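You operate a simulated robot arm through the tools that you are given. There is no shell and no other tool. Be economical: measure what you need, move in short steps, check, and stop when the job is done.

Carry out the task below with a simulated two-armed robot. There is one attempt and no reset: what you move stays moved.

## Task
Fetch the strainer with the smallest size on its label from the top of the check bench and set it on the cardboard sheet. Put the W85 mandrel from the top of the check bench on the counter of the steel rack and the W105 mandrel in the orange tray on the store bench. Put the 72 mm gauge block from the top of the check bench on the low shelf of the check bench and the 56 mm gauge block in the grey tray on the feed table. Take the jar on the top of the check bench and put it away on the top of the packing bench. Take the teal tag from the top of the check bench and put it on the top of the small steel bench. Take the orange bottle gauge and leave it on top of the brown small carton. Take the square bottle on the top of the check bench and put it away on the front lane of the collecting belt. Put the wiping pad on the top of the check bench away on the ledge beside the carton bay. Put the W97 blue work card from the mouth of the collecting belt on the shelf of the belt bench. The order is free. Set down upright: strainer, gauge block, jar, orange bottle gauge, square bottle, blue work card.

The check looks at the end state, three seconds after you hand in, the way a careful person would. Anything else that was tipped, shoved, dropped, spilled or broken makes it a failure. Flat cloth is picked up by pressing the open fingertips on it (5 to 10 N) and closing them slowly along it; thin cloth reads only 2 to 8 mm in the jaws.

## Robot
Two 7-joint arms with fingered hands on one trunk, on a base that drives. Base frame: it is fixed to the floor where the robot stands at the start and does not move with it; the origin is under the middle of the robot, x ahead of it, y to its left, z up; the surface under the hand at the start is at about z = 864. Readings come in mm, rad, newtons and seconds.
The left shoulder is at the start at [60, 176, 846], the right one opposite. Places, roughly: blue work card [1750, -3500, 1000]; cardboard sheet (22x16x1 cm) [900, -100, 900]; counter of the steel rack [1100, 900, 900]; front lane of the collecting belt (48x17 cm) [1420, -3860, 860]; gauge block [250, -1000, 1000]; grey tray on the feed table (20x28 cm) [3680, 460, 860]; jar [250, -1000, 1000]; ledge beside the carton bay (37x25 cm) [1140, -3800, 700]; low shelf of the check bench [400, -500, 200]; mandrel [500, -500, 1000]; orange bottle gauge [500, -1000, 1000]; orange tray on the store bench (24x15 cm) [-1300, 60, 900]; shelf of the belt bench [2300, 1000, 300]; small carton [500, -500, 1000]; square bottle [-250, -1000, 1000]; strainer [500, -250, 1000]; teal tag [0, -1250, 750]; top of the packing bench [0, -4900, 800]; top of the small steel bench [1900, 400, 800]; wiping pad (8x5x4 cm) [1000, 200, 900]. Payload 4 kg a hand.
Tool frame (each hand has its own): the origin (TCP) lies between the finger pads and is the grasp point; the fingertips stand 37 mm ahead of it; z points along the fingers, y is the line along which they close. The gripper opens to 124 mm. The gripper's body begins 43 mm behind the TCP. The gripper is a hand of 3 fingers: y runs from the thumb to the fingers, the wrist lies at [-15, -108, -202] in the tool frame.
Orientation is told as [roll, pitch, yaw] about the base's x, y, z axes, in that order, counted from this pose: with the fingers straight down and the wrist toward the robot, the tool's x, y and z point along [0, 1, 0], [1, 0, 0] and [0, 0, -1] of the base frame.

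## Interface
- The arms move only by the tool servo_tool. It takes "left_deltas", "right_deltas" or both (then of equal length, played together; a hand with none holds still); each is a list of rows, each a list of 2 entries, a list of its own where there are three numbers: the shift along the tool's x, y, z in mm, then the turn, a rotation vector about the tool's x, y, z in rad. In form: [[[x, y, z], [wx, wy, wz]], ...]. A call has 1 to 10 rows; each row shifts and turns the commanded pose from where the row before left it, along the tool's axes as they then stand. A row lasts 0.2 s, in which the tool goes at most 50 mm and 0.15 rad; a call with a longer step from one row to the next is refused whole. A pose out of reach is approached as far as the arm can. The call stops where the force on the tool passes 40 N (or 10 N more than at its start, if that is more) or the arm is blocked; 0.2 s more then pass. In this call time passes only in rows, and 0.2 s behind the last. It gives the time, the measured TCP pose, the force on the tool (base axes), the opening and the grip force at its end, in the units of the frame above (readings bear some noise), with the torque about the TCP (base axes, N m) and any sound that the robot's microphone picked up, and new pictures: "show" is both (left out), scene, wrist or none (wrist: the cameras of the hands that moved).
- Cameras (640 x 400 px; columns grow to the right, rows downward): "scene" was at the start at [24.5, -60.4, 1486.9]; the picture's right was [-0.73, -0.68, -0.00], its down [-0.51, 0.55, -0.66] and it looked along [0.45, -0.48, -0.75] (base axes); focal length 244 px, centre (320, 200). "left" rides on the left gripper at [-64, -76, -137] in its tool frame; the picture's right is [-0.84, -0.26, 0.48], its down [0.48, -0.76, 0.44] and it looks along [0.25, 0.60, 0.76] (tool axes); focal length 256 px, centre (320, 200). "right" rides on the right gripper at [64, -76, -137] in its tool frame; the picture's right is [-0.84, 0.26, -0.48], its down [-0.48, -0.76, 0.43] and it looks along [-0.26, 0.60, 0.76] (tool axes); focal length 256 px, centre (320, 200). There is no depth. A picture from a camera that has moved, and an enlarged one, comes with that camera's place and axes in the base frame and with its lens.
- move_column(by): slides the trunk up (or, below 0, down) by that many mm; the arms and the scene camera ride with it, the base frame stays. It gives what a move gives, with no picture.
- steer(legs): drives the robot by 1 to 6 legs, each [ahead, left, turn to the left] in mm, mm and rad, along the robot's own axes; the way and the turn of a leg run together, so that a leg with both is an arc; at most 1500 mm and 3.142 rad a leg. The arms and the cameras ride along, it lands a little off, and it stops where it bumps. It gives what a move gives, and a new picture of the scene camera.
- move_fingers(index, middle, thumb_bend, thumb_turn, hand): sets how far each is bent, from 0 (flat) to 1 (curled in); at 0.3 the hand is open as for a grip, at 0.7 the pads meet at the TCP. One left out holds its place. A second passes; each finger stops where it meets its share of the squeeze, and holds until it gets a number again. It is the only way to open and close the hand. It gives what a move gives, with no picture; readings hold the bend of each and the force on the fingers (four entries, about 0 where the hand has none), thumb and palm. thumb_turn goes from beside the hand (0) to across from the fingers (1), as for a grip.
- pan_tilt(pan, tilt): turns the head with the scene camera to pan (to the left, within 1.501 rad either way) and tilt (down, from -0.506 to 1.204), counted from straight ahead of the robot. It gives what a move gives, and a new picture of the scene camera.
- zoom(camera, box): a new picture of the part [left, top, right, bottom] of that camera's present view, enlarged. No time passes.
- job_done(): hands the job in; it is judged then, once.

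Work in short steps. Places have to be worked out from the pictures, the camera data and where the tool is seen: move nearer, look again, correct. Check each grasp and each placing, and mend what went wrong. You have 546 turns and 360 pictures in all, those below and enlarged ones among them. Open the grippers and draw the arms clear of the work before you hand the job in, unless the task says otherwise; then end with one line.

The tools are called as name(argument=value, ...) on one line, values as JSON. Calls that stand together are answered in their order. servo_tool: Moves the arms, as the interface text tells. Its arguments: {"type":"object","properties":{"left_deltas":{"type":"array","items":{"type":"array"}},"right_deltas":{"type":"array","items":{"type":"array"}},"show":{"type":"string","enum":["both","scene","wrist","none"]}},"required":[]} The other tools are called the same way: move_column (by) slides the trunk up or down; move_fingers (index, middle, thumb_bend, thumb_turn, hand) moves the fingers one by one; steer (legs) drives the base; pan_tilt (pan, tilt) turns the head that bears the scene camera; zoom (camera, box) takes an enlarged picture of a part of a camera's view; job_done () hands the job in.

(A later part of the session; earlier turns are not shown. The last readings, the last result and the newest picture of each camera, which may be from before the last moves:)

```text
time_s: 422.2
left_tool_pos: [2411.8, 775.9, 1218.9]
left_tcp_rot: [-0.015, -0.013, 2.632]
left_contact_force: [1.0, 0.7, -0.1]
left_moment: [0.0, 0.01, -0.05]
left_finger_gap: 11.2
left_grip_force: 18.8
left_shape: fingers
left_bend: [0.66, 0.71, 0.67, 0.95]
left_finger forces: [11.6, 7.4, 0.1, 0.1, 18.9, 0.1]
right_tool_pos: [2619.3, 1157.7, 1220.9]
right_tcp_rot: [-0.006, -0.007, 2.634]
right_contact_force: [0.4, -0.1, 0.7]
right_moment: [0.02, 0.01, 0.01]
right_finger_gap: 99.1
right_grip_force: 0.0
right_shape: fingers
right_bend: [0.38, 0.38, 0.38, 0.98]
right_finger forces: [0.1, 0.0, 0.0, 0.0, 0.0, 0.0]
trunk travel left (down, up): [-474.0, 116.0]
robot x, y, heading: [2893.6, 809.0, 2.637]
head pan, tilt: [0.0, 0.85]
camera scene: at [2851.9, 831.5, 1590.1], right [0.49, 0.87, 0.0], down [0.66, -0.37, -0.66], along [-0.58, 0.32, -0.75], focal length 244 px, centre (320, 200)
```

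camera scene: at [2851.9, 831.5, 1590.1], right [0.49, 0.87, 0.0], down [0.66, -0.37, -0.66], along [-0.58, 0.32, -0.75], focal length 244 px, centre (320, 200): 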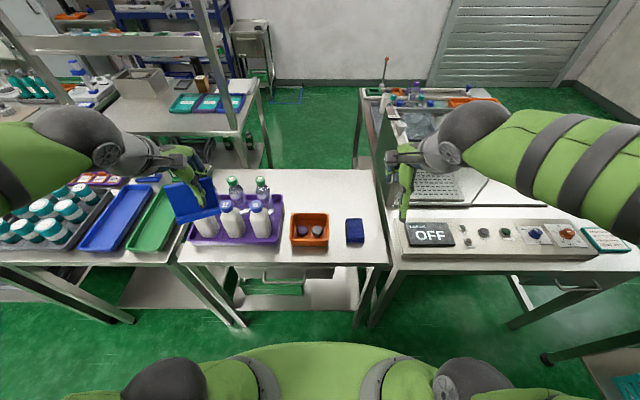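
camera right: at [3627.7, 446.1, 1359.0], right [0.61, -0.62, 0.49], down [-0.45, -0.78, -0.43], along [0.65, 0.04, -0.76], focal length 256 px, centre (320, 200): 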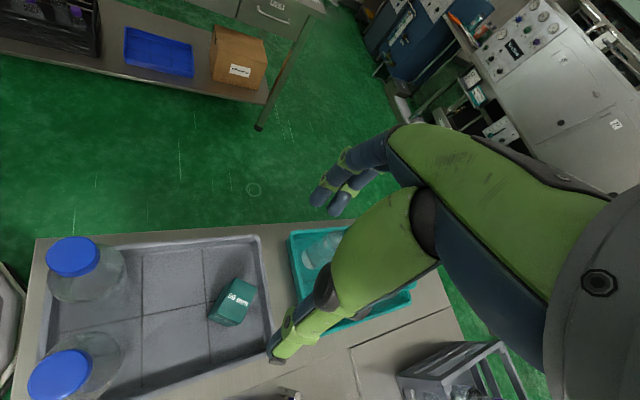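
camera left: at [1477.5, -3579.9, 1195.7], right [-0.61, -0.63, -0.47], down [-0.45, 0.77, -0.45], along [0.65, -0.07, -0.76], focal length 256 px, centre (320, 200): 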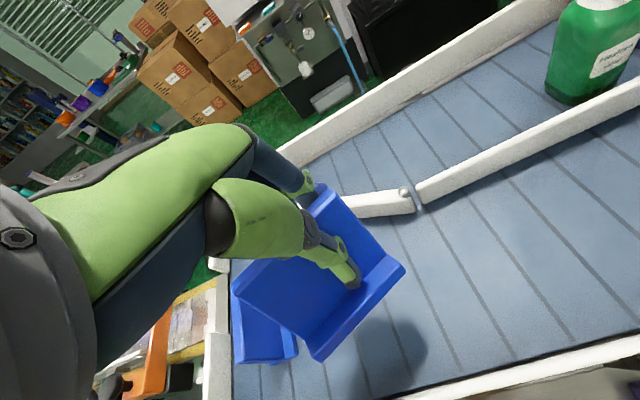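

The centre bench matches the belt bench, at (2327,995), with a shelf below; the left one is the small steel bench. I enlarge the shelf region.

zoom(camera="scene", box=[160, 240, 400, 350])

```text
2.67 times, centred on (280, 295) of scene
camera zoom: at [2851.9, 831.5, 1590.1], right [0.49, 0.87, 0.0], down [0.66, -0.37, -0.66], along [-0.58, 0.32, -0.75], focal length 652 px, centre (427, -53)
```

zoom: 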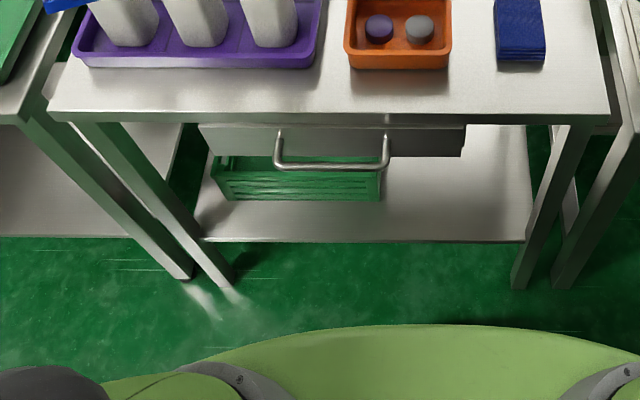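

The shelf's right half is free, from about the drawer's end to the right leg. I shift the base right and back, then lower the trunk.

steer(legs=[[-150, 0, 0], [0, -200, 0]])

move_column(by=-350)

move_column(by=-100)

pan_tilt(pan=0.1, tilt=0.65)

```text
time_s: 424.7
left_tool_pos: [2638.5, 880.2, 1218.6]
left_tcp_rot: [-0.015, -0.015, 2.63]
left_contact_force: [-0.5, 0.4, -1.2]
left_moment: [0.02, 0.05, 0.05]
left_finger_gap: 11.4
left_grip_force: 18.8
left_shape: fingers
left_bend: [0.66, 0.71, 0.67, 0.95]
left_finger forces: [11.5, 7.5, 0.1, 0.1, 19.0, 0.0]
right_tool_pos: [2848.9, 1261.7, 1220.7]
right_tcp_rot: [-0.008, -0.006, 2.633]
right_contact_force: [0.5, 0.1, 0.6]
right_moment: [-0.01, 0.07, -0.02]
right_finger_gap: 99.2
right_grip_force: 0.1
right_shape: fingers
right_bend: [0.38, 0.38, 0.38, 0.98]
right_finger forces: [0.0, 0.0, 0.0, 0.1, 0.1, 0.1]
trunk travel left (down, up): [-474.0, 116.0]
robot x, y, heading: [3122.1, 913.8, 2.631]
head pan, tilt: [0.0, 0.85]
camera scene: at [3079.6, 935.7, 1590.1], right [0.49, 0.87, 0.0], down [0.65, -0.37, -0.66], along [-0.58, 0.32, -0.75], focal length 244 px, centre (320, 200)
```

scene: 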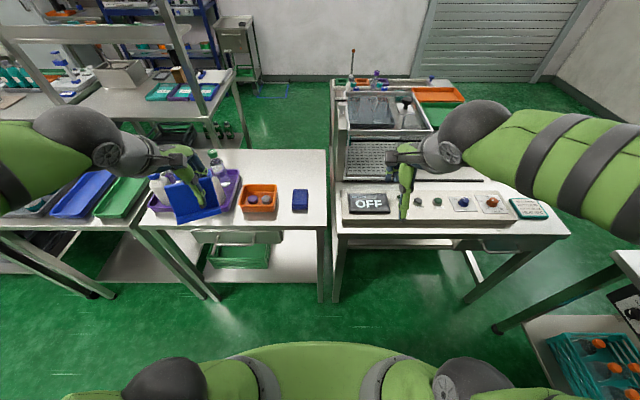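

```text
time_s: 428.1
left_tool_pos: [2638.9, 878.9, 870.1]
left_tcp_rot: [-0.017, -0.014, 2.631]
left_contact_force: [0.4, 0.1, -0.6]
left_moment: [-0.01, 0.04, 0.01]
left_finger_gap: 11.4
left_grip_force: 19.0
left_shape: fingers
left_bend: [0.66, 0.71, 0.67, 0.95]
left_finger forces: [11.6, 7.5, 0.0, 0.1, 18.9, 0.1]
right_tool_pos: [2846.9, 1260.8, 870.2]
right_tcp_rot: [-0.009, -0.006, 2.63]
right_contact_force: [0.1, -0.1, -0.3]
right_moment: [-0.02, 0.02, 0.0]
right_finger_gap: 99.4
right_grip_force: 0.1
right_shape: fingers
right_bend: [0.38, 0.38, 0.38, 0.98]
right_finger forces: [0.0, 0.0, 0.0, 0.0, 0.0, 0.0]
trunk travel left (down, up): [-124.0, 466.0]
robot x, y, heading: [3121.2, 910.6, 2.635]
head pan, tilt: [0.0, 0.85]
```

```text
time_s: 429.5
left_tool_pos: [2638.5, 879.1, 768.2]
left_tcp_rot: [-0.016, -0.014, 2.631]
left_contact_force: [0.2, -0.6, -0.5]
left_moment: [0.03, 0.01, 0.02]
left_finger_gap: 11.3
left_grip_force: 19.2
left_shape: fingers
left_bend: [0.66, 0.71, 0.67, 0.95]
left_finger forces: [11.5, 7.5, 0.1, 0.1, 19.0, 0.1]
right_tool_pos: [2847.9, 1260.9, 770.0]
right_tcp_rot: [-0.006, -0.005, 2.63]
right_contact_force: [0.4, -0.7, -0.2]
right_moment: [-0.02, 0.0, 0.02]
right_finger_gap: 99.3
right_grip_force: 0.0
right_shape: fingers
right_bend: [0.38, 0.38, 0.38, 0.98]
right_finger forces: [0.1, 0.1, 0.0, 0.1, 0.0, 0.0]
trunk travel left (down, up): [-24.0, 566.0]
robot x, y, heading: [3122.2, 912.8, 2.629]
head pan, tilt: [0.0, 0.85]
```

```text
time_s: 430.2
left_tool_pos: [2637.3, 879.1, 767.7]
left_tcp_rot: [-0.016, -0.014, 2.629]
left_contact_force: [0.1, -0.2, -0.2]
left_moment: [0.01, -0.02, 0.0]
left_finger_gap: 11.0
left_grip_force: 18.8
left_shape: fingers
left_bend: [0.66, 0.71, 0.67, 0.95]
left_finger forces: [11.6, 7.5, 0.1, 0.1, 18.9, 0.1]
right_tool_pos: [2848.3, 1260.3, 771.1]
right_tcp_rot: [-0.008, -0.005, 2.631]
right_contact_force: [-0.3, -0.5, -0.3]
right_moment: [-0.02, 0.0, 0.0]
right_finger_gap: 99.1
right_grip_force: 0.0
right_shape: fingers
right_bend: [0.38, 0.38, 0.38, 0.98]
right_finger forces: [0.1, 0.1, 0.1, 0.2, 0.0, 0.0]
trunk travel left (down, up): [-24.0, 566.0]
robot x, y, heading: [3118.9, 913.2, 2.63]
head pan, tilt: [0.099, 0.649]
camera scene: at [3067.5, 930.9, 1156.6], right [0.4, 0.92, 0.0], down [0.55, -0.24, -0.8], along [-0.73, 0.32, -0.61], focal length 244 px, centre (320, 200)
```

scene: 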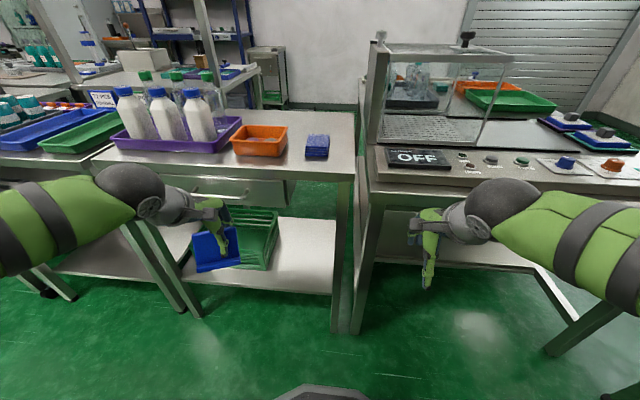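

The shelf computes to z≈296 with its front edge 596 mm ahead; the free stretch is about 160 mm to my left. I lower the left hand in front of the bench.

servo_tool(left_deltas=[[[-13, 0, 45], [0, 0, 0]], [[-13, 0, 45], [0, 0, 0]], [[-13, 0, 45], [0, 0, 0]], [[-13, 0, 45], [0, 0, 0]], [[-13, 0, 45], [0, 0, 0]], [[-13, 0, 45], [0, 0, 0]], [[-13, 0, 45], [0, 0, 0]], [[-13, 0, 45], [0, 0, 0]]], show="both")

```text
time_s: 432.0
left_tool_pos: [2643.6, 1006.7, 430.4]
left_tcp_rot: [-0.016, -0.015, 2.63]
left_contact_force: [0.2, -0.2, -0.3]
left_moment: [-0.01, 0.02, -0.04]
left_finger_gap: 10.8
left_grip_force: 19.4
left_shape: fingers
left_bend: [0.67, 0.71, 0.67, 0.95]
left_finger forces: [11.5, 7.5, 0.0, 0.0, 19.0, 0.0]
left hand out of reach, approached as far as the arm can: row 4, 5, 6, 7
right_tool_pos: [2849.2, 1260.2, 769.7]
right_tcp_rot: [-0.006, -0.006, 2.633]
right_contact_force: [0.2, -0.4, 0.3]
right_moment: [0.01, 0.04, -0.02]
right_finger_gap: 99.1
right_grip_force: 0.2
right_shape: fingers
right_bend: [0.38, 0.38, 0.38, 0.98]
right_finger forces: [0.0, 0.0, 0.0, 0.0, 0.0, 0.0]
trunk travel left (down, up): [-24.0, 566.0]
robot x, y, heading: [3118.1, 915.3, 2.632]
head pan, tilt: [0.099, 0.649]
camera scene: at [3067.9, 930.9, 1156.8], right [0.4, 0.92, 0.0], down [0.55, -0.24, -0.8], along [-0.73, 0.32, -0.6], focal length 244 px, centre (320, 200)
camera left: at [2741.8, 1022.5, 567.0], right [0.63, 0.62, -0.47], down [0.42, -0.78, -0.46], along [-0.65, 0.09, -0.75], focal length 256 px, centre (320, 200)
```

scene: 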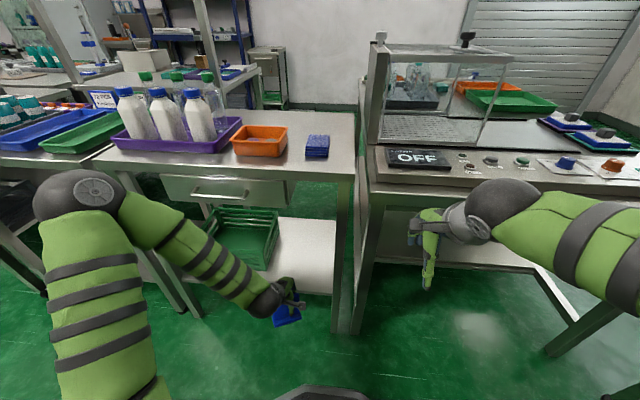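
left: 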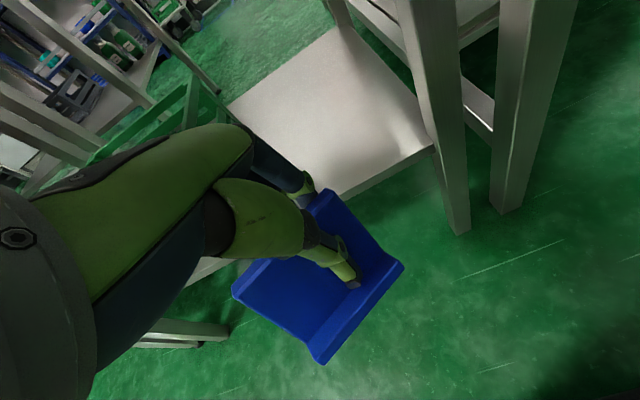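

The shelf edge checks out at about 590 ahead. I move the card forward under the bench.

servo_tool(left_deltas=[[[2, 42, 4], [0, 0, 0]], [[2, 42, 4], [0, 0, 0]], [[2, 42, 4], [0, 0, 0]], [[2, 42, 4], [0, 0, 0]], [[0, 40, 4], [0, 0, 0]]], show="both")

```text
time_s: 433.2
left_tool_pos: [2456.7, 1103.7, 412.6]
left_tcp_rot: [-0.016, -0.015, 2.629]
left_contact_force: [0.1, -0.2, -0.9]
left_moment: [0.04, 0.02, -0.01]
left_finger_gap: 10.9
left_grip_force: 19.3
left_shape: fingers
left_bend: [0.67, 0.71, 0.67, 0.95]
left_finger forces: [11.6, 7.7, 0.0, 0.0, 19.0, 0.0]
right_tool_pos: [2847.8, 1260.1, 771.9]
right_tcp_rot: [-0.008, -0.008, 2.631]
right_contact_force: [0.8, 0.1, 0.0]
right_moment: [0.04, 0.02, 0.01]
right_finger_gap: 99.3
right_grip_force: 0.0
right_shape: fingers
right_bend: [0.38, 0.38, 0.38, 0.98]
right_finger forces: [0.0, 0.1, 0.0, 0.0, 0.0, 0.1]
trunk travel left (down, up): [-24.0, 566.0]
robot x, y, heading: [3123.9, 911.9, 2.631]
head pan, tilt: [0.099, 0.649]
camera scene: at [3067.5, 930.8, 1156.7], right [0.4, 0.92, 0.0], down [0.55, -0.24, -0.8], along [-0.73, 0.32, -0.6], focal length 244 px, centre (320, 200)
camera left: at [2554.9, 1117.7, 547.9], right [0.63, 0.61, -0.47], down [0.42, -0.78, -0.45], along [-0.65, 0.09, -0.76], focal length 256 px, centre (320, 200)
```

scene: 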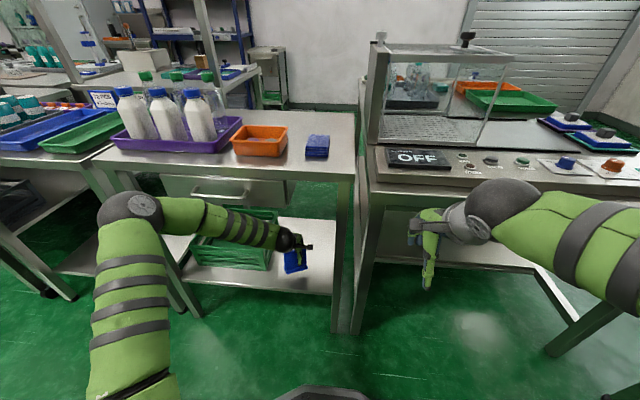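
left: 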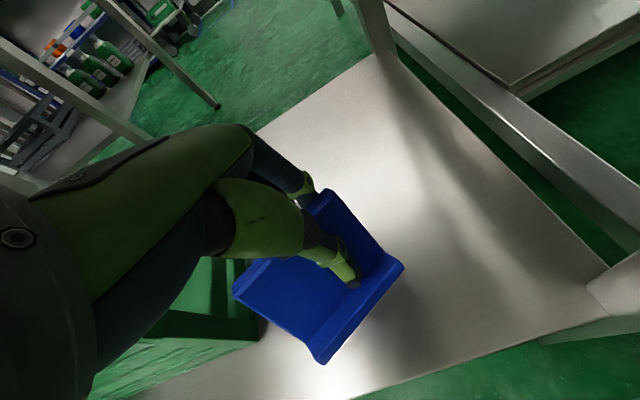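

It's over the shelf. I shift 30 mm away from the crate and lower slowly.

servo_tool(left_deltas=[[[-30, 0, 0], [0, 0, 0]], [[0, 0, 12], [0, 0, 0]], [[0, 0, 10], [0, 0, 0]], [[0, 0, 6], [0, 0, 0]]], show="wrist")

```text
time_s: 434.2
left_tool_pos: [2471.0, 1130.3, 386.3]
left_tcp_rot: [-0.016, -0.014, 2.631]
left_contact_force: [0.0, 0.0, -0.2]
left_moment: [0.0, -0.01, -0.01]
left_finger_gap: 11.1
left_grip_force: 19.3
left_shape: fingers
left_bend: [0.67, 0.71, 0.67, 0.95]
left_finger forces: [11.6, 7.5, 0.0, 0.0, 18.9, 0.0]
right_tool_pos: [2848.8, 1260.3, 771.9]
right_tcp_rot: [-0.008, -0.006, 2.632]
right_contact_force: [0.6, -0.7, -0.3]
right_moment: [0.03, -0.04, 0.01]
right_finger_gap: 99.2
right_grip_force: 0.1
right_shape: fingers
right_bend: [0.38, 0.38, 0.38, 0.98]
right_finger forces: [0.0, 0.0, 0.1, 0.0, 0.1, 0.0]
trunk travel left (down, up): [-24.0, 566.0]
robot x, y, heading: [3120.7, 915.4, 2.629]
head pan, tilt: [0.099, 0.649]
camera left: at [2569.6, 1145.5, 521.9], right [0.63, 0.61, -0.47], down [0.42, -0.78, -0.45], along [-0.65, 0.09, -0.76], focal length 256 px, centre (320, 200)
```

left: 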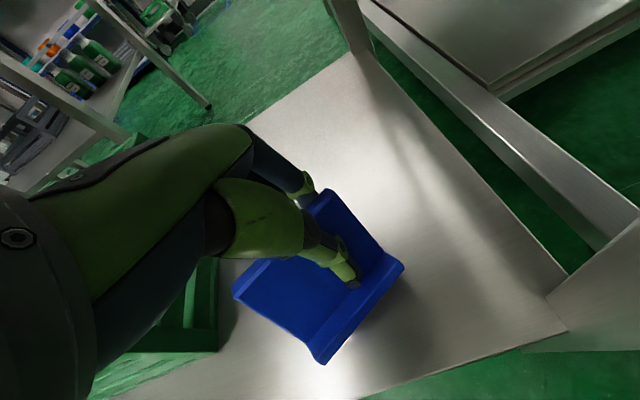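

servo_tool(left_deltas=[[[0, 0, 5], [0, 0, 0]], [[0, 0, 5], [0, 0, 0]], [[0, 0, 4], [0, 0, 0]], [[0, 0, 4], [0, 0, 0]], [[0, 0, 3], [0, 0, 0]]], show="none")

```text
time_s: 435.4
left_tool_pos: [2470.5, 1131.4, 369.4]
left_tcp_rot: [-0.019, -0.021, 2.628]
left_contact_force: [2.9, -6.4, 34.6]
left_moment: [0.29, -0.1, -0.07]
left_finger_gap: 10.8
left_grip_force: 27.3
left_shape: fingers
left_bend: [0.66, 0.71, 0.67, 0.95]
left_finger forces: [11.0, 8.9, 0.1, 0.1, 34.4, 0.1]
right_tool_pos: [2849.2, 1260.2, 773.1]
right_tcp_rot: [-0.007, -0.011, 2.632]
right_contact_force: [0.6, 0.8, 0.4]
right_moment: [0.02, -0.03, -0.02]
right_finger_gap: 99.1
right_grip_force: 0.1
right_shape: fingers
right_bend: [0.38, 0.38, 0.38, 0.98]
right_finger forces: [0.1, 0.0, 0.1, 0.0, 0.0, 0.1]
trunk travel left (down, up): [-24.0, 566.0]
robot x, y, heading: [3121.7, 909.9, 2.629]
head pan, tilt: [0.099, 0.649]
```

Firm contact. I check how the card sits before releasing.

servo_tool(left_deltas=[[[0, 0, -2], [0, 0, 0]]], show="both")

zoom(camera="scene", box=[240, 210, 360, 310])

```text
time_s: 435.8
left_tool_pos: [2473.4, 1130.9, 369.1]
left_tcp_rot: [-0.017, -0.017, 2.629]
left_contact_force: [0.2, -0.6, 31.2]
left_moment: [0.39, 0.15, -0.06]
left_finger_gap: 10.4
left_grip_force: 26.7
left_shape: fingers
left_bend: [0.66, 0.71, 0.67, 0.94]
left_finger forces: [11.9, 9.3, 0.0, 0.0, 31.6, 0.0]
right_tool_pos: [2848.8, 1261.1, 771.1]
right_tcp_rot: [-0.006, -0.007, 2.632]
right_contact_force: [-0.3, -0.4, -0.2]
right_moment: [0.0, 0.0, -0.05]
right_finger_gap: 99.1
right_grip_force: 0.0
right_shape: fingers
right_bend: [0.38, 0.38, 0.38, 0.98]
right_finger forces: [0.0, 0.0, 0.0, 0.1, 0.0, 0.1]
trunk travel left (down, up): [-24.0, 566.0]
robot x, y, heading: [3118.6, 914.0, 2.633]
head pan, tilt: [0.099, 0.649]
camera scene: at [3069.1, 930.4, 1156.8], right [0.4, 0.92, 0.0], down [0.55, -0.24, -0.8], along [-0.73, 0.32, -0.6], focal length 244 px, centre (320, 200)
camera left: at [2570.2, 1146.2, 504.9], right [0.63, 0.61, -0.47], down [0.42, -0.78, -0.46], along [-0.65, 0.09, -0.75], focal length 256 px, centre (320, 200)
```

scene: 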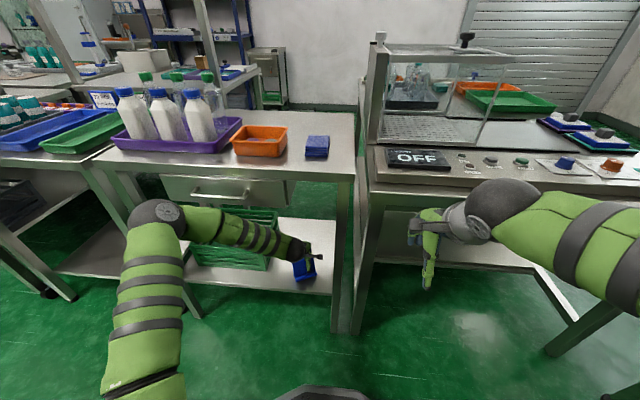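
left: 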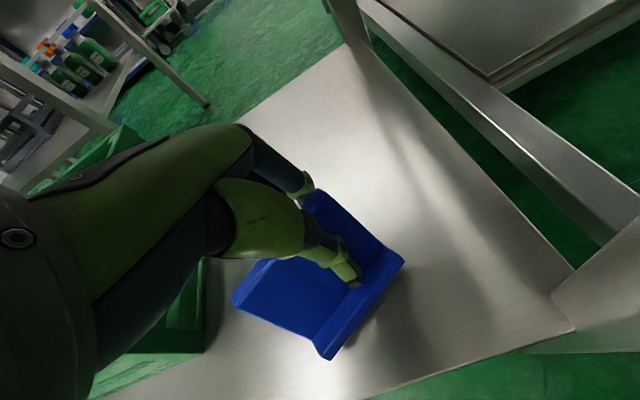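

```text
4.00 times, centred on (300, 260) of scene
camera zoom: at [3069.1, 930.4, 1156.8], right [0.4, 0.92, 0.0], down [0.55, -0.24, -0.8], along [-0.73, 0.32, -0.6], focal length 978 px, centre (400, -40)
```

zoom: 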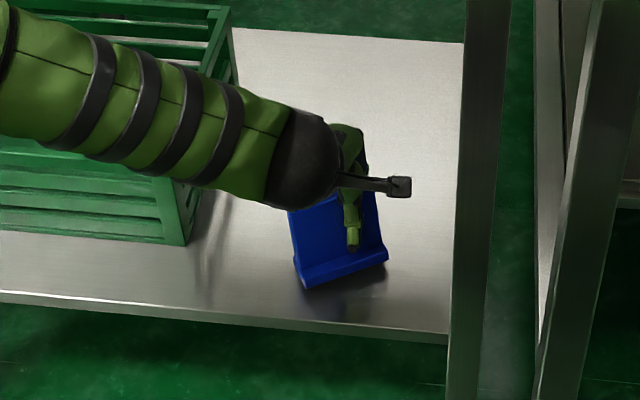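

The card is tilted about 25–30°, left end down. I lift 40 mm, roll the hand to level it, and look.

servo_tool(left_deltas=[[[0, 0, -20], [0, 0, 0]], [[0, 0, -20], [0, 0, 0]], [[0, 0, 0], [0, 0.12, 0]], [[0, 0, 0], [0, 0.12, 0]], [[0, 0, 0], [0, 0.12, 0]]], show="wrist")

zoom(camera="scene", box=[240, 210, 360, 310])

```text
time_s: 437.1
left_tool_pos: [2462.7, 1116.3, 408.2]
left_tcp_rot: [0.352, -0.017, 2.65]
left_contact_force: [-3.4, -2.3, -0.7]
left_moment: [0.24, -0.3, -0.13]
left_finger_gap: 10.8
left_grip_force: 20.6
left_shape: fingers
left_bend: [0.66, 0.71, 0.67, 0.94]
left_finger forces: [12.2, 7.9, 0.0, 0.1, 20.0, 0.0]
right_tool_pos: [2845.4, 1257.6, 771.2]
right_tcp_rot: [-0.007, -0.006, 2.638]
right_contact_force: [0.0, -0.3, -0.1]
right_moment: [0.03, 0.03, 0.0]
right_finger_gap: 99.0
right_grip_force: 0.0
right_shape: fingers
right_bend: [0.38, 0.38, 0.38, 0.98]
right_finger forces: [0.0, 0.0, 0.1, 0.0, 0.1, 0.0]
trunk travel left (down, up): [-24.0, 566.0]
robot x, y, heading: [3118.8, 907.7, 2.637]
head pan, tilt: [0.099, 0.649]
stopped in row 5 (left hand): the force on the tool passed its limit at 111 N (the readings are from after the stop); the commanded pose is now the measured one
camera left: at [2582.0, 1174.5, 512.3], right [0.51, 0.43, -0.75], down [0.38, -0.89, -0.26], along [-0.77, -0.15, -0.62], focal length 256 px, centre (320, 200)
```

left: 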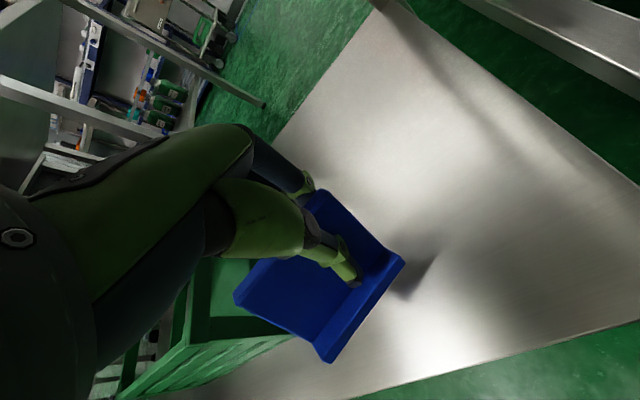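

```text
4.00 times, centred on (300, 260) of scene
camera zoom: at [3066.6, 929.3, 1156.4], right [0.4, 0.92, 0.0], down [0.56, -0.24, -0.8], along [-0.73, 0.32, -0.6], focal length 978 px, centre (400, -40)
```

zoom: 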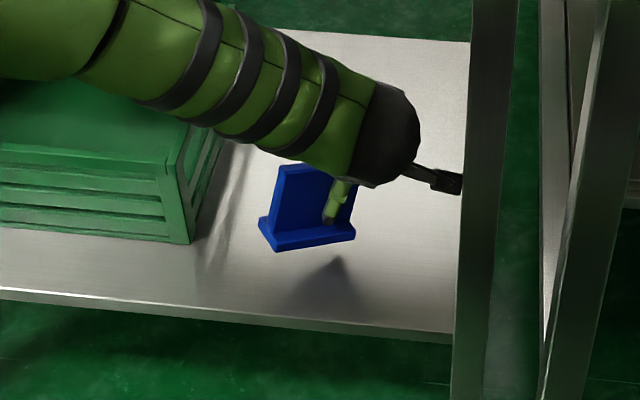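

The hand's outer edge touched the bench leg while rolling; the card is now nearly level. I move 30 mm left, away from the leg, and check.

servo_tool(left_deltas=[[[14, 0, 5], [0, 0, 0]], [[14, 0, 6], [0, 0, 0]]], show="scene")

zoom(camera="scene", box=[240, 210, 360, 310])

```text
time_s: 437.7
left_tool_pos: [2448.1, 1092.5, 408.1]
left_tcp_rot: [0.35, -0.018, 2.647]
left_contact_force: [0.0, 0.8, -0.6]
left_moment: [-0.02, 0.0, -0.02]
left_finger_gap: 10.2
left_grip_force: 19.9
left_shape: fingers
left_bend: [0.66, 0.71, 0.67, 0.94]
left_finger forces: [12.2, 7.9, 0.1, 0.0, 20.0, 0.0]
right_tool_pos: [2847.3, 1258.8, 770.9]
right_tcp_rot: [-0.006, -0.007, 2.637]
right_contact_force: [-0.2, 0.0, -0.1]
right_moment: [0.0, -0.01, 0.02]
right_finger_gap: 99.1
right_grip_force: 0.1
right_shape: fingers
right_bend: [0.38, 0.38, 0.38, 0.98]
right_finger forces: [0.0, 0.0, 0.1, 0.1, 0.0, 0.1]
trunk travel left (down, up): [-24.0, 566.0]
robot x, y, heading: [3121.6, 914.0, 2.634]
head pan, tilt: [0.099, 0.649]
camera scene: at [3066.9, 929.8, 1156.7], right [0.4, 0.92, 0.0], down [0.56, -0.24, -0.8], along [-0.73, 0.32, -0.6], focal length 244 px, centre (320, 200)
```

scene: 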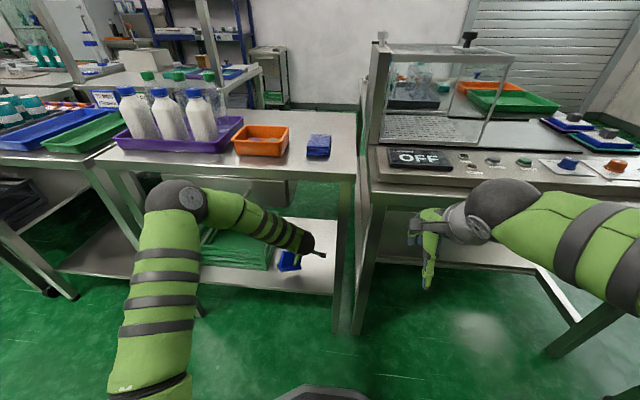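

```text
4.00 times, centred on (300, 260) of scene
camera zoom: at [3066.9, 929.8, 1156.7], right [0.4, 0.92, 0.0], down [0.56, -0.24, -0.8], along [-0.73, 0.32, -0.6], focal length 978 px, centre (400, -40)
```

zoom: 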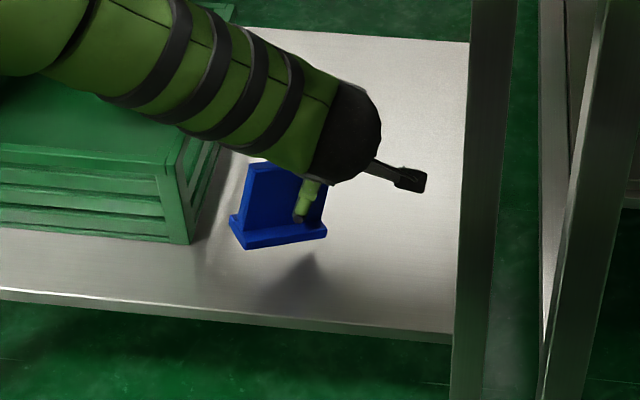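

About 16° of tilt remains. I move a further 15 mm left, roll 0.13 more, and lower toward the shelf.

servo_tool(left_deltas=[[[14, 0, 5], [0, 0, 0]], [[0, 0, 0], [0, 0.07, 0]], [[0, 0, 0], [0, 0.06, 0]]], show="wrist")

zoom(camera="scene", box=[240, 210, 360, 310])

```text
time_s: 438.5
left_tool_pos: [2442.3, 1078.2, 406.3]
left_tcp_rot: [0.481, -0.016, 2.647]
left_contact_force: [-0.2, -0.3, -1.3]
left_moment: [0.01, 0.0, -0.03]
left_finger_gap: 10.9
left_grip_force: 19.8
left_shape: fingers
left_bend: [0.66, 0.71, 0.67, 0.94]
left_finger forces: [12.2, 7.8, 0.0, 0.0, 19.9, 0.0]
right_tool_pos: [2846.9, 1258.2, 770.4]
right_tcp_rot: [-0.009, -0.005, 2.637]
right_contact_force: [-0.3, -0.2, 0.4]
right_moment: [0.01, -0.01, 0.0]
right_finger_gap: 99.1
right_grip_force: 0.0
right_shape: fingers
right_bend: [0.38, 0.38, 0.38, 0.98]
right_finger forces: [0.0, 0.1, 0.0, 0.0, 0.1, 0.0]
trunk travel left (down, up): [-24.0, 566.0]
robot x, y, heading: [3123.4, 911.6, 2.634]
head pan, tilt: [0.099, 0.649]
camera left: at [2566.5, 1146.8, 496.5], right [0.46, 0.34, -0.82], down [0.37, -0.91, -0.18], along [-0.81, -0.22, -0.55], focal length 256 px, centre (320, 200)
```

left: 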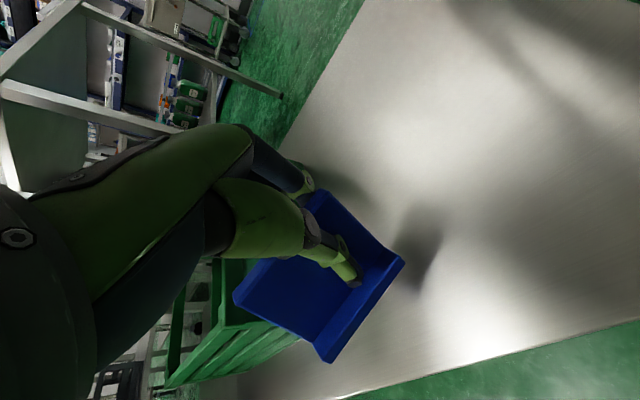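

```text
4.00 times, centred on (300, 260) of scene
camera zoom: at [3066.9, 929.5, 1156.7], right [0.4, 0.92, 0.0], down [0.56, -0.24, -0.8], along [-0.73, 0.32, -0.6], focal length 978 px, centre (400, -40)
```

zoom: 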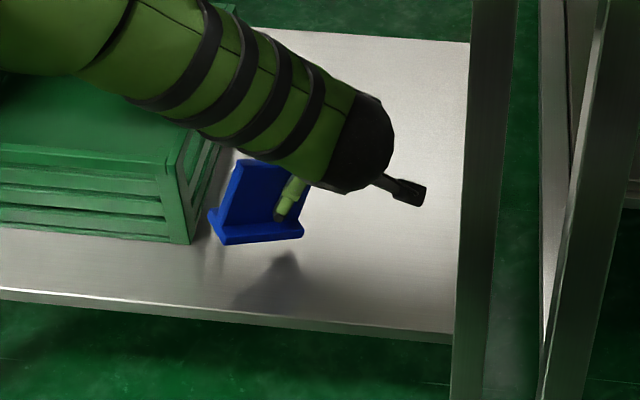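

It's nearly level. I lower vertically in small steps.

servo_tool(left_deltas=[[[-5.5, 0, 10.6], [0, 0, 0]], [[-4.6, 0, 8.9], [0, 0, 0]], [[-4.6, 0, 8.9], [0, 0, 0]], [[-2.3, 0, 4.4], [0, 0, 0]]], show="scene")

zoom(camera="scene", box=[240, 210, 360, 310])

```text
time_s: 439.5
left_tool_pos: [2440.9, 1079.3, 372.5]
left_tcp_rot: [0.481, -0.023, 2.647]
left_contact_force: [3.2, 0.0, 17.6]
left_moment: [0.01, 0.19, 0.01]
left_finger_gap: 10.7
left_grip_force: 24.9
left_shape: fingers
left_bend: [0.66, 0.72, 0.67, 0.94]
left_finger forces: [15.6, 8.0, 0.0, 0.1, 26.2, 0.0]
right_tool_pos: [2847.4, 1258.2, 771.4]
right_tcp_rot: [-0.007, -0.006, 2.638]
right_contact_force: [0.1, 0.1, -0.5]
right_moment: [0.0, -0.01, -0.04]
right_finger_gap: 99.4
right_grip_force: 0.0
right_shape: fingers
right_bend: [0.38, 0.38, 0.38, 0.98]
right_finger forces: [0.1, 0.0, 0.0, 0.0, 0.0, 0.1]
trunk travel left (down, up): [-24.0, 566.0]
robot x, y, heading: [3118.8, 908.7, 2.635]
head pan, tilt: [0.099, 0.649]
camera scene: at [3068.0, 929.3, 1157.1], right [0.4, 0.92, 0.0], down [0.55, -0.24, -0.8], along [-0.73, 0.32, -0.6], focal length 244 px, centre (320, 200)
```

scene: 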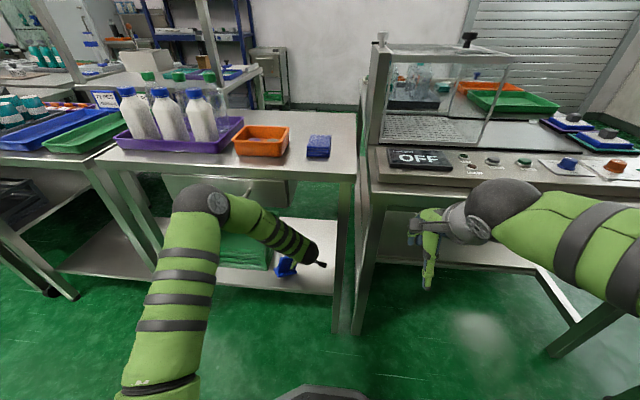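

```text
4.00 times, centred on (300, 260) of scene
camera zoom: at [3068.0, 929.3, 1157.1], right [0.4, 0.92, 0.0], down [0.55, -0.24, -0.8], along [-0.73, 0.32, -0.6], focal length 978 px, centre (400, -40)
```

zoom: 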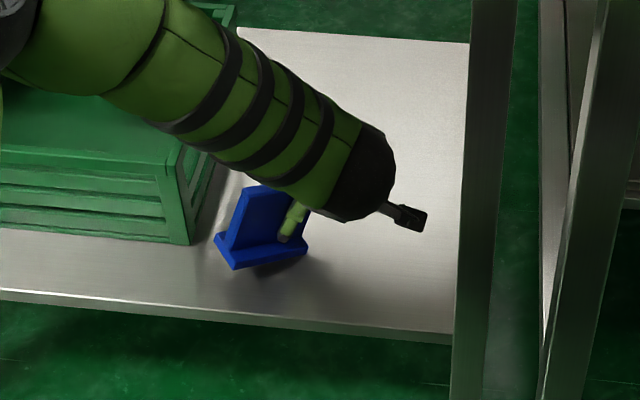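

The left corner touches and the right end is a little high. I loosen the grip slightly so the card can settle, still guided by the fingers.

move_fingers(hand="left", index=0.62, middle=0.66, thumb_bend=0.62)

zoom(camera="scene", box=[240, 210, 360, 310])

```text
time_s: 440.5
left_tool_pos: [2441.8, 1079.8, 370.4]
left_tcp_rot: [0.481, -0.017, 2.648]
left_contact_force: [-0.1, 0.8, 0.2]
left_moment: [0.0, 0.02, -0.02]
left_finger_gap: 24.8
left_grip_force: 0.0
left_shape: fingers
left_bend: [0.62, 0.66, 0.62, 0.97]
left_finger forces: [0.0, 0.0, 0.1, 0.1, 0.1, 0.0]
right_tool_pos: [2846.7, 1258.0, 770.4]
right_tcp_rot: [-0.008, -0.007, 2.637]
right_contact_force: [-0.6, 0.2, -0.7]
right_moment: [0.01, 0.02, 0.03]
right_finger_gap: 99.1
right_grip_force: 0.0
right_shape: fingers
right_bend: [0.38, 0.38, 0.38, 0.98]
right_finger forces: [0.0, 0.0, 0.0, 0.0, 0.0, 0.0]
trunk travel left (down, up): [-24.0, 566.0]
robot x, y, heading: [3120.1, 912.0, 2.632]
head pan, tilt: [0.099, 0.649]
```

```text
4.00 times, centred on (300, 260) of scene
camera zoom: at [3066.9, 929.6, 1156.7], right [0.4, 0.92, 0.0], down [0.56, -0.24, -0.8], along [-0.73, 0.32, -0.6], focal length 978 px, centre (400, -40)
```

zoom: 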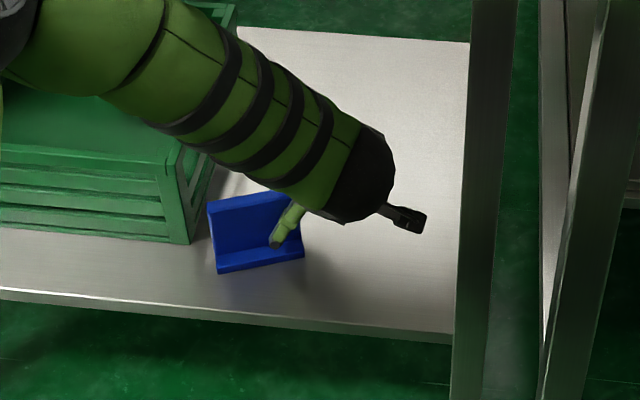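

The card now stands on its base. I open wider and withdraw straight up, then out.

move_fingers(hand="left", index=0.5, middle=0.5, thumb_bend=0.5)

servo_tool(left_deltas=[[[9.2, 0, -17.7], [0, 0, 0]], [[13.8, 0, -26.6], [0, 0, 0]], [[13.8, 0, -26.6], [0, 0, 0]], [[13.8, 0, -26.6], [0, 0, 0]]], show="both")

zoom(camera="scene", box=[240, 210, 360, 310])

```text
time_s: 441.5
left_tool_pos: [2441.6, 1079.4, 370.5]
left_tcp_rot: [0.479, -0.016, 2.647]
left_contact_force: [0.2, 0.3, 0.0]
left_moment: [-0.02, -0.01, 0.02]
left_finger_gap: 62.2
left_grip_force: 0.1
left_shape: fingers
left_bend: [0.5, 0.5, 0.5, 0.97]
left_finger forces: [0.0, 0.0, 0.0, 0.0, 0.0, 0.0]
right_tool_pos: [2846.2, 1258.2, 770.4]
right_tcp_rot: [-0.007, -0.004, 2.638]
right_contact_force: [0.4, 1.2, 0.3]
right_moment: [-0.02, 0.0, -0.02]
right_finger_gap: 99.2
right_grip_force: 0.1
right_shape: fingers
right_bend: [0.38, 0.38, 0.38, 0.98]
right_finger forces: [0.1, 0.1, 0.0, 0.0, 0.0, 0.0]
trunk travel left (down, up): [-24.0, 566.0]
robot x, y, heading: [3118.8, 912.9, 2.635]
head pan, tilt: [0.099, 0.649]
```

```text
time_s: 442.5
left_tool_pos: [2442.3, 1077.7, 482.5]
left_tcp_rot: [0.48, -0.016, 2.646]
left_contact_force: [0.1, -0.5, 0.0]
left_moment: [0.0, 0.0, 0.02]
left_finger_gap: 61.8
left_grip_force: 0.0
left_shape: fingers
left_bend: [0.5, 0.5, 0.5, 0.98]
left_finger forces: [0.0, 0.0, 0.1, 0.0, 0.1, 0.0]
right_tool_pos: [2845.5, 1258.7, 770.4]
right_tcp_rot: [-0.009, -0.006, 2.636]
right_contact_force: [-1.4, 0.2, 0.1]
right_moment: [0.03, 0.0, 0.01]
right_finger_gap: 99.4
right_grip_force: 0.2
right_shape: fingers
right_bend: [0.38, 0.38, 0.38, 0.98]
right_finger forces: [0.0, 0.0, 0.1, 0.0, 0.0, 0.0]
trunk travel left (down, up): [-24.0, 566.0]
robot x, y, heading: [3120.3, 911.6, 2.635]
head pan, tilt: [0.099, 0.649]
camera scene: at [3066.7, 929.7, 1156.6], right [0.4, 0.92, 0.0], down [0.56, -0.24, -0.8], along [-0.73, 0.32, -0.6], focal length 244 px, centre (320, 200)
camera left: at [2566.8, 1146.0, 570.5], right [0.46, 0.34, -0.82], down [0.37, -0.91, -0.18], along [-0.81, -0.22, -0.55], focal length 256 px, centre (320, 200)
```

scene: 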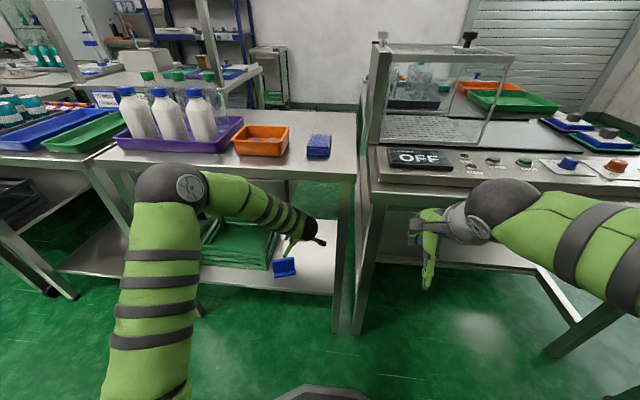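
left: 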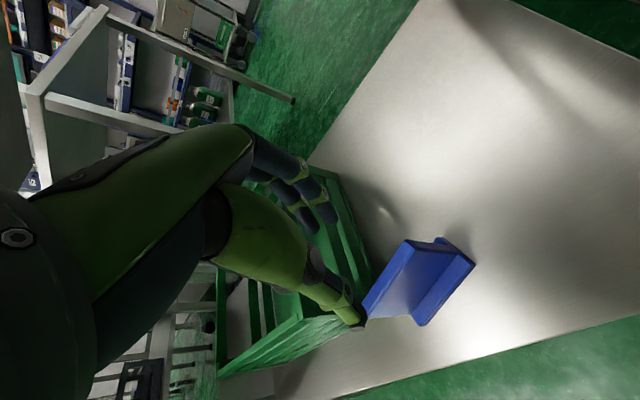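

```text
4.00 times, centred on (300, 260) of scene
camera zoom: at [3066.7, 929.7, 1156.6], right [0.4, 0.92, 0.0], down [0.56, -0.24, -0.8], along [-0.73, 0.32, -0.6], focal length 978 px, centre (400, -40)
```

zoom: 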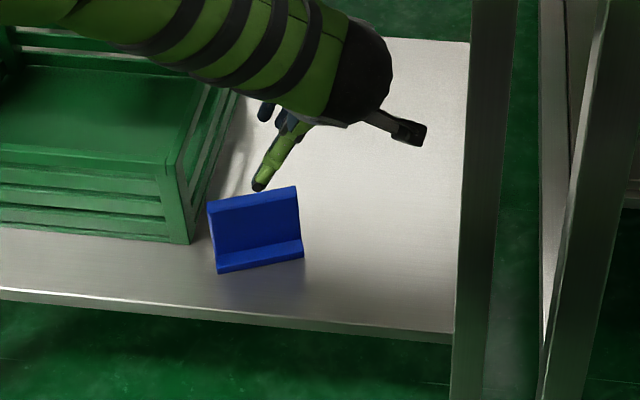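

The card stands upright on the shelf. I withdraw the hand, unroll it in the open, and raise it.

servo_tool(left_deltas=[[[5, -40, 0], [0, 0, 0]], [[5, -40, 0], [0, 0, 0]], [[5, -40, 0], [0, 0, 0]], [[5, -40, 0], [0, 0, 0]], [[0, -40, 0], [0, -0.12, 0]], [[0, 0, 0], [0, -0.12, 0]], [[0, 0, -20], [0, -0.12, 0]], [[0, 0, -40], [0, -0.12, 0]], [[0, 0, -45], [0, 0, 0]], [[0, 0, -45], [0, 0, 0]]], show="none")

servo_tool(left_deltas=[[[0, 0, -45], [0, 0, 0]], [[0, 0, -45], [0, 0, 0]], [[0, 0, -45], [0, 0, 0]]], show="both")

```text
time_s: 444.7
left_tool_pos: [2619.0, 977.3, 635.6]
left_tcp_rot: [-0.001, -0.02, 2.646]
left_contact_force: [-0.4, 1.2, 0.5]
left_moment: [0.03, -0.01, 0.01]
left_finger_gap: 62.1
left_grip_force: 0.1
left_shape: fingers
left_bend: [0.5, 0.5, 0.5, 0.98]
left_finger forces: [0.1, 0.1, 0.0, 0.0, 0.0, 0.1]
right_tool_pos: [2846.1, 1258.8, 770.5]
right_tcp_rot: [-0.007, -0.006, 2.638]
right_contact_force: [0.4, 0.2, -0.1]
right_moment: [0.02, -0.01, 0.0]
right_finger_gap: 99.1
right_grip_force: 0.1
right_shape: fingers
right_bend: [0.38, 0.38, 0.38, 0.98]
right_finger forces: [0.0, 0.0, 0.1, 0.0, 0.0, 0.0]
trunk travel left (down, up): [-24.0, 566.0]
robot x, y, heading: [3119.4, 913.1, 2.635]
head pan, tilt: [0.099, 0.649]
```

```text
time_s: 445.5
left_tool_pos: [2621.6, 972.8, 770.6]
left_tcp_rot: [0.0, -0.018, 2.645]
left_contact_force: [0.2, 0.2, 0.9]
left_moment: [-0.01, 0.0, -0.07]
left_finger_gap: 61.9
left_grip_force: 0.0
left_shape: fingers
left_bend: [0.5, 0.5, 0.5, 0.98]
left_finger forces: [0.0, 0.0, 0.0, 0.0, 0.0, 0.0]
right_tool_pos: [2845.4, 1257.1, 769.5]
right_tcp_rot: [-0.009, -0.005, 2.637]
right_contact_force: [-0.2, -0.3, 0.2]
right_moment: [-0.01, 0.02, -0.01]
right_finger_gap: 99.2
right_grip_force: 0.1
right_shape: fingers
right_bend: [0.38, 0.38, 0.38, 0.98]
right_finger forces: [0.1, 0.0, 0.1, 0.0, 0.1, 0.0]
trunk travel left (down, up): [-24.0, 566.0]
robot x, y, heading: [3123.2, 908.9, 2.631]
head pan, tilt: [0.099, 0.649]
camera scene: at [3066.8, 929.6, 1156.6], right [0.4, 0.92, 0.0], down [0.56, -0.24, -0.8], along [-0.73, 0.32, -0.6], focal length 244 px, centre (320, 200)
camera left: at [2719.5, 992.1, 904.5], right [0.62, 0.62, -0.49], down [0.43, -0.78, -0.45], along [-0.66, 0.07, -0.75], focal length 256 px, centre (320, 200)
```

scene: 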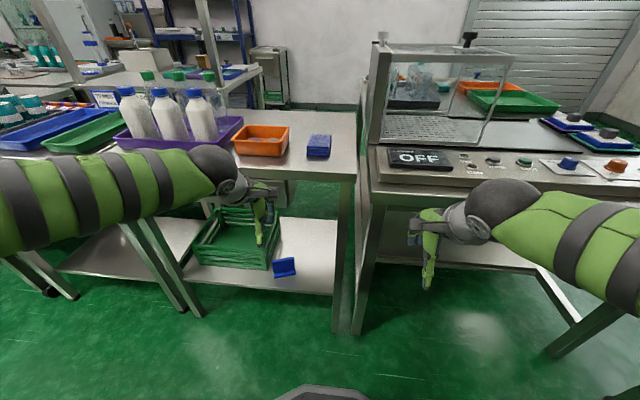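
left: 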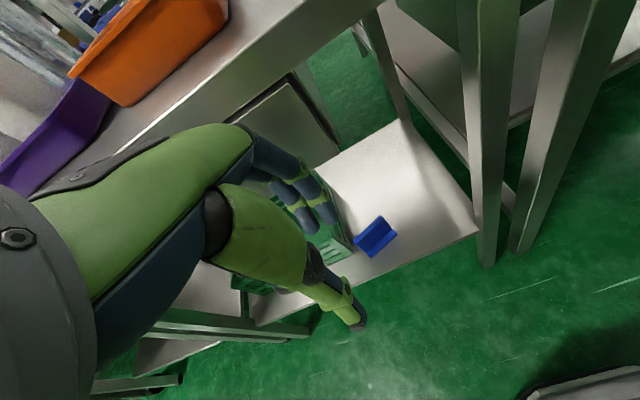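

The card is placed. I raise the trunk, turn back, and return along the corridor.

move_column(by=390)

move_column(by=60)

steer(legs=[[120, 0, 0], [0, 0, -1.565], [0, 0, -1.565], [15, -861, 0], [16, -861, 0]])

```text
time_s: 449.2
left_tool_pos: [2620.9, 973.3, 1160.0]
left_tcp_rot: [0.0, -0.017, 2.647]
left_contact_force: [-1.0, 0.0, 0.4]
left_moment: [0.0, -0.02, 0.01]
left_finger_gap: 62.3
left_grip_force: 0.0
left_shape: fingers
left_bend: [0.5, 0.5, 0.5, 0.98]
left_finger forces: [0.0, 0.0, 0.0, 0.0, 0.1, 0.0]
right_tool_pos: [2846.1, 1258.2, 1159.7]
right_tcp_rot: [-0.009, -0.006, 2.637]
right_contact_force: [0.1, 0.1, 1.2]
right_moment: [0.0, 0.03, 0.02]
right_finger_gap: 99.2
right_grip_force: 0.0
right_shape: fingers
right_bend: [0.38, 0.38, 0.38, 0.98]
right_finger forces: [0.0, 0.1, 0.0, 0.0, 0.1, 0.1]
trunk travel left (down, up): [-414.0, 176.0]
robot x, y, heading: [3120.4, 911.1, 2.632]
head pan, tilt: [0.099, 0.649]
```

```text
time_s: 450.2
left_tool_pos: [2619.9, 973.0, 1219.2]
left_tcp_rot: [0.001, -0.017, 2.646]
left_contact_force: [0.2, -0.3, -0.6]
left_moment: [-0.03, 0.01, -0.01]
left_finger_gap: 62.1
left_grip_force: 0.1
left_shape: fingers
left_bend: [0.5, 0.5, 0.5, 0.98]
left_finger forces: [0.0, 0.0, 0.1, 0.1, 0.0, 0.0]
right_tool_pos: [2844.4, 1259.1, 1220.5]
right_tcp_rot: [-0.01, -0.005, 2.636]
right_contact_force: [-0.1, 0.9, 0.4]
right_moment: [-0.02, -0.01, 0.01]
right_finger_gap: 99.3
right_grip_force: 0.0
right_shape: fingers
right_bend: [0.38, 0.38, 0.38, 0.98]
right_finger forces: [0.0, 0.0, 0.1, 0.0, 0.0, 0.0]
trunk travel left (down, up): [-474.0, 116.0]
robot x, y, heading: [3124.5, 910.4, 2.636]
head pan, tilt: [0.099, 0.649]
```

```text
time_s: 467.3
left_tool_pos: [2753.2, -621.6, 1219.8]
left_tcp_rot: [0.0, -0.017, -0.475]
left_contact_force: [-1.3, -0.4, 0.0]
left_moment: [0.0, 0.02, -0.03]
left_finger_gap: 62.1
left_grip_force: 0.0
left_shape: fingers
left_bend: [0.5, 0.5, 0.5, 0.98]
left_finger forces: [0.0, 0.0, 0.0, 0.0, 0.0, 0.0]
right_tool_pos: [2533.1, -911.8, 1220.3]
right_tcp_rot: [-0.007, -0.006, -0.485]
right_contact_force: [0.1, -0.4, -0.3]
right_moment: [0.03, 0.02, 0.0]
right_finger_gap: 99.1
right_grip_force: 0.0
right_shape: fingers
right_bend: [0.38, 0.38, 0.38, 0.98]
right_finger forces: [0.0, 0.0, 0.0, 0.0, 0.0, 0.1]
trunk travel left (down, up): [-474.0, 116.0]
robot x, y, heading: [2253.2, -568.6, -0.486]
head pan, tilt: [0.099, 0.649]
camera scene: at [2305.6, -590.7, 1606.7], right [-0.38, -0.93, 0.0], down [-0.56, 0.23, -0.8], along [0.74, -0.3, -0.6], focal length 244 px, centre (320, 200)
```

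scene: 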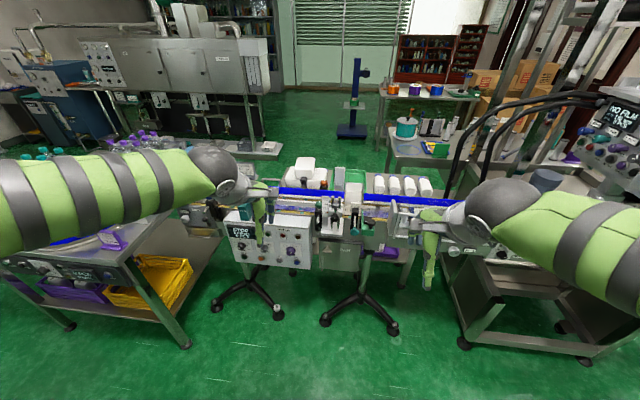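

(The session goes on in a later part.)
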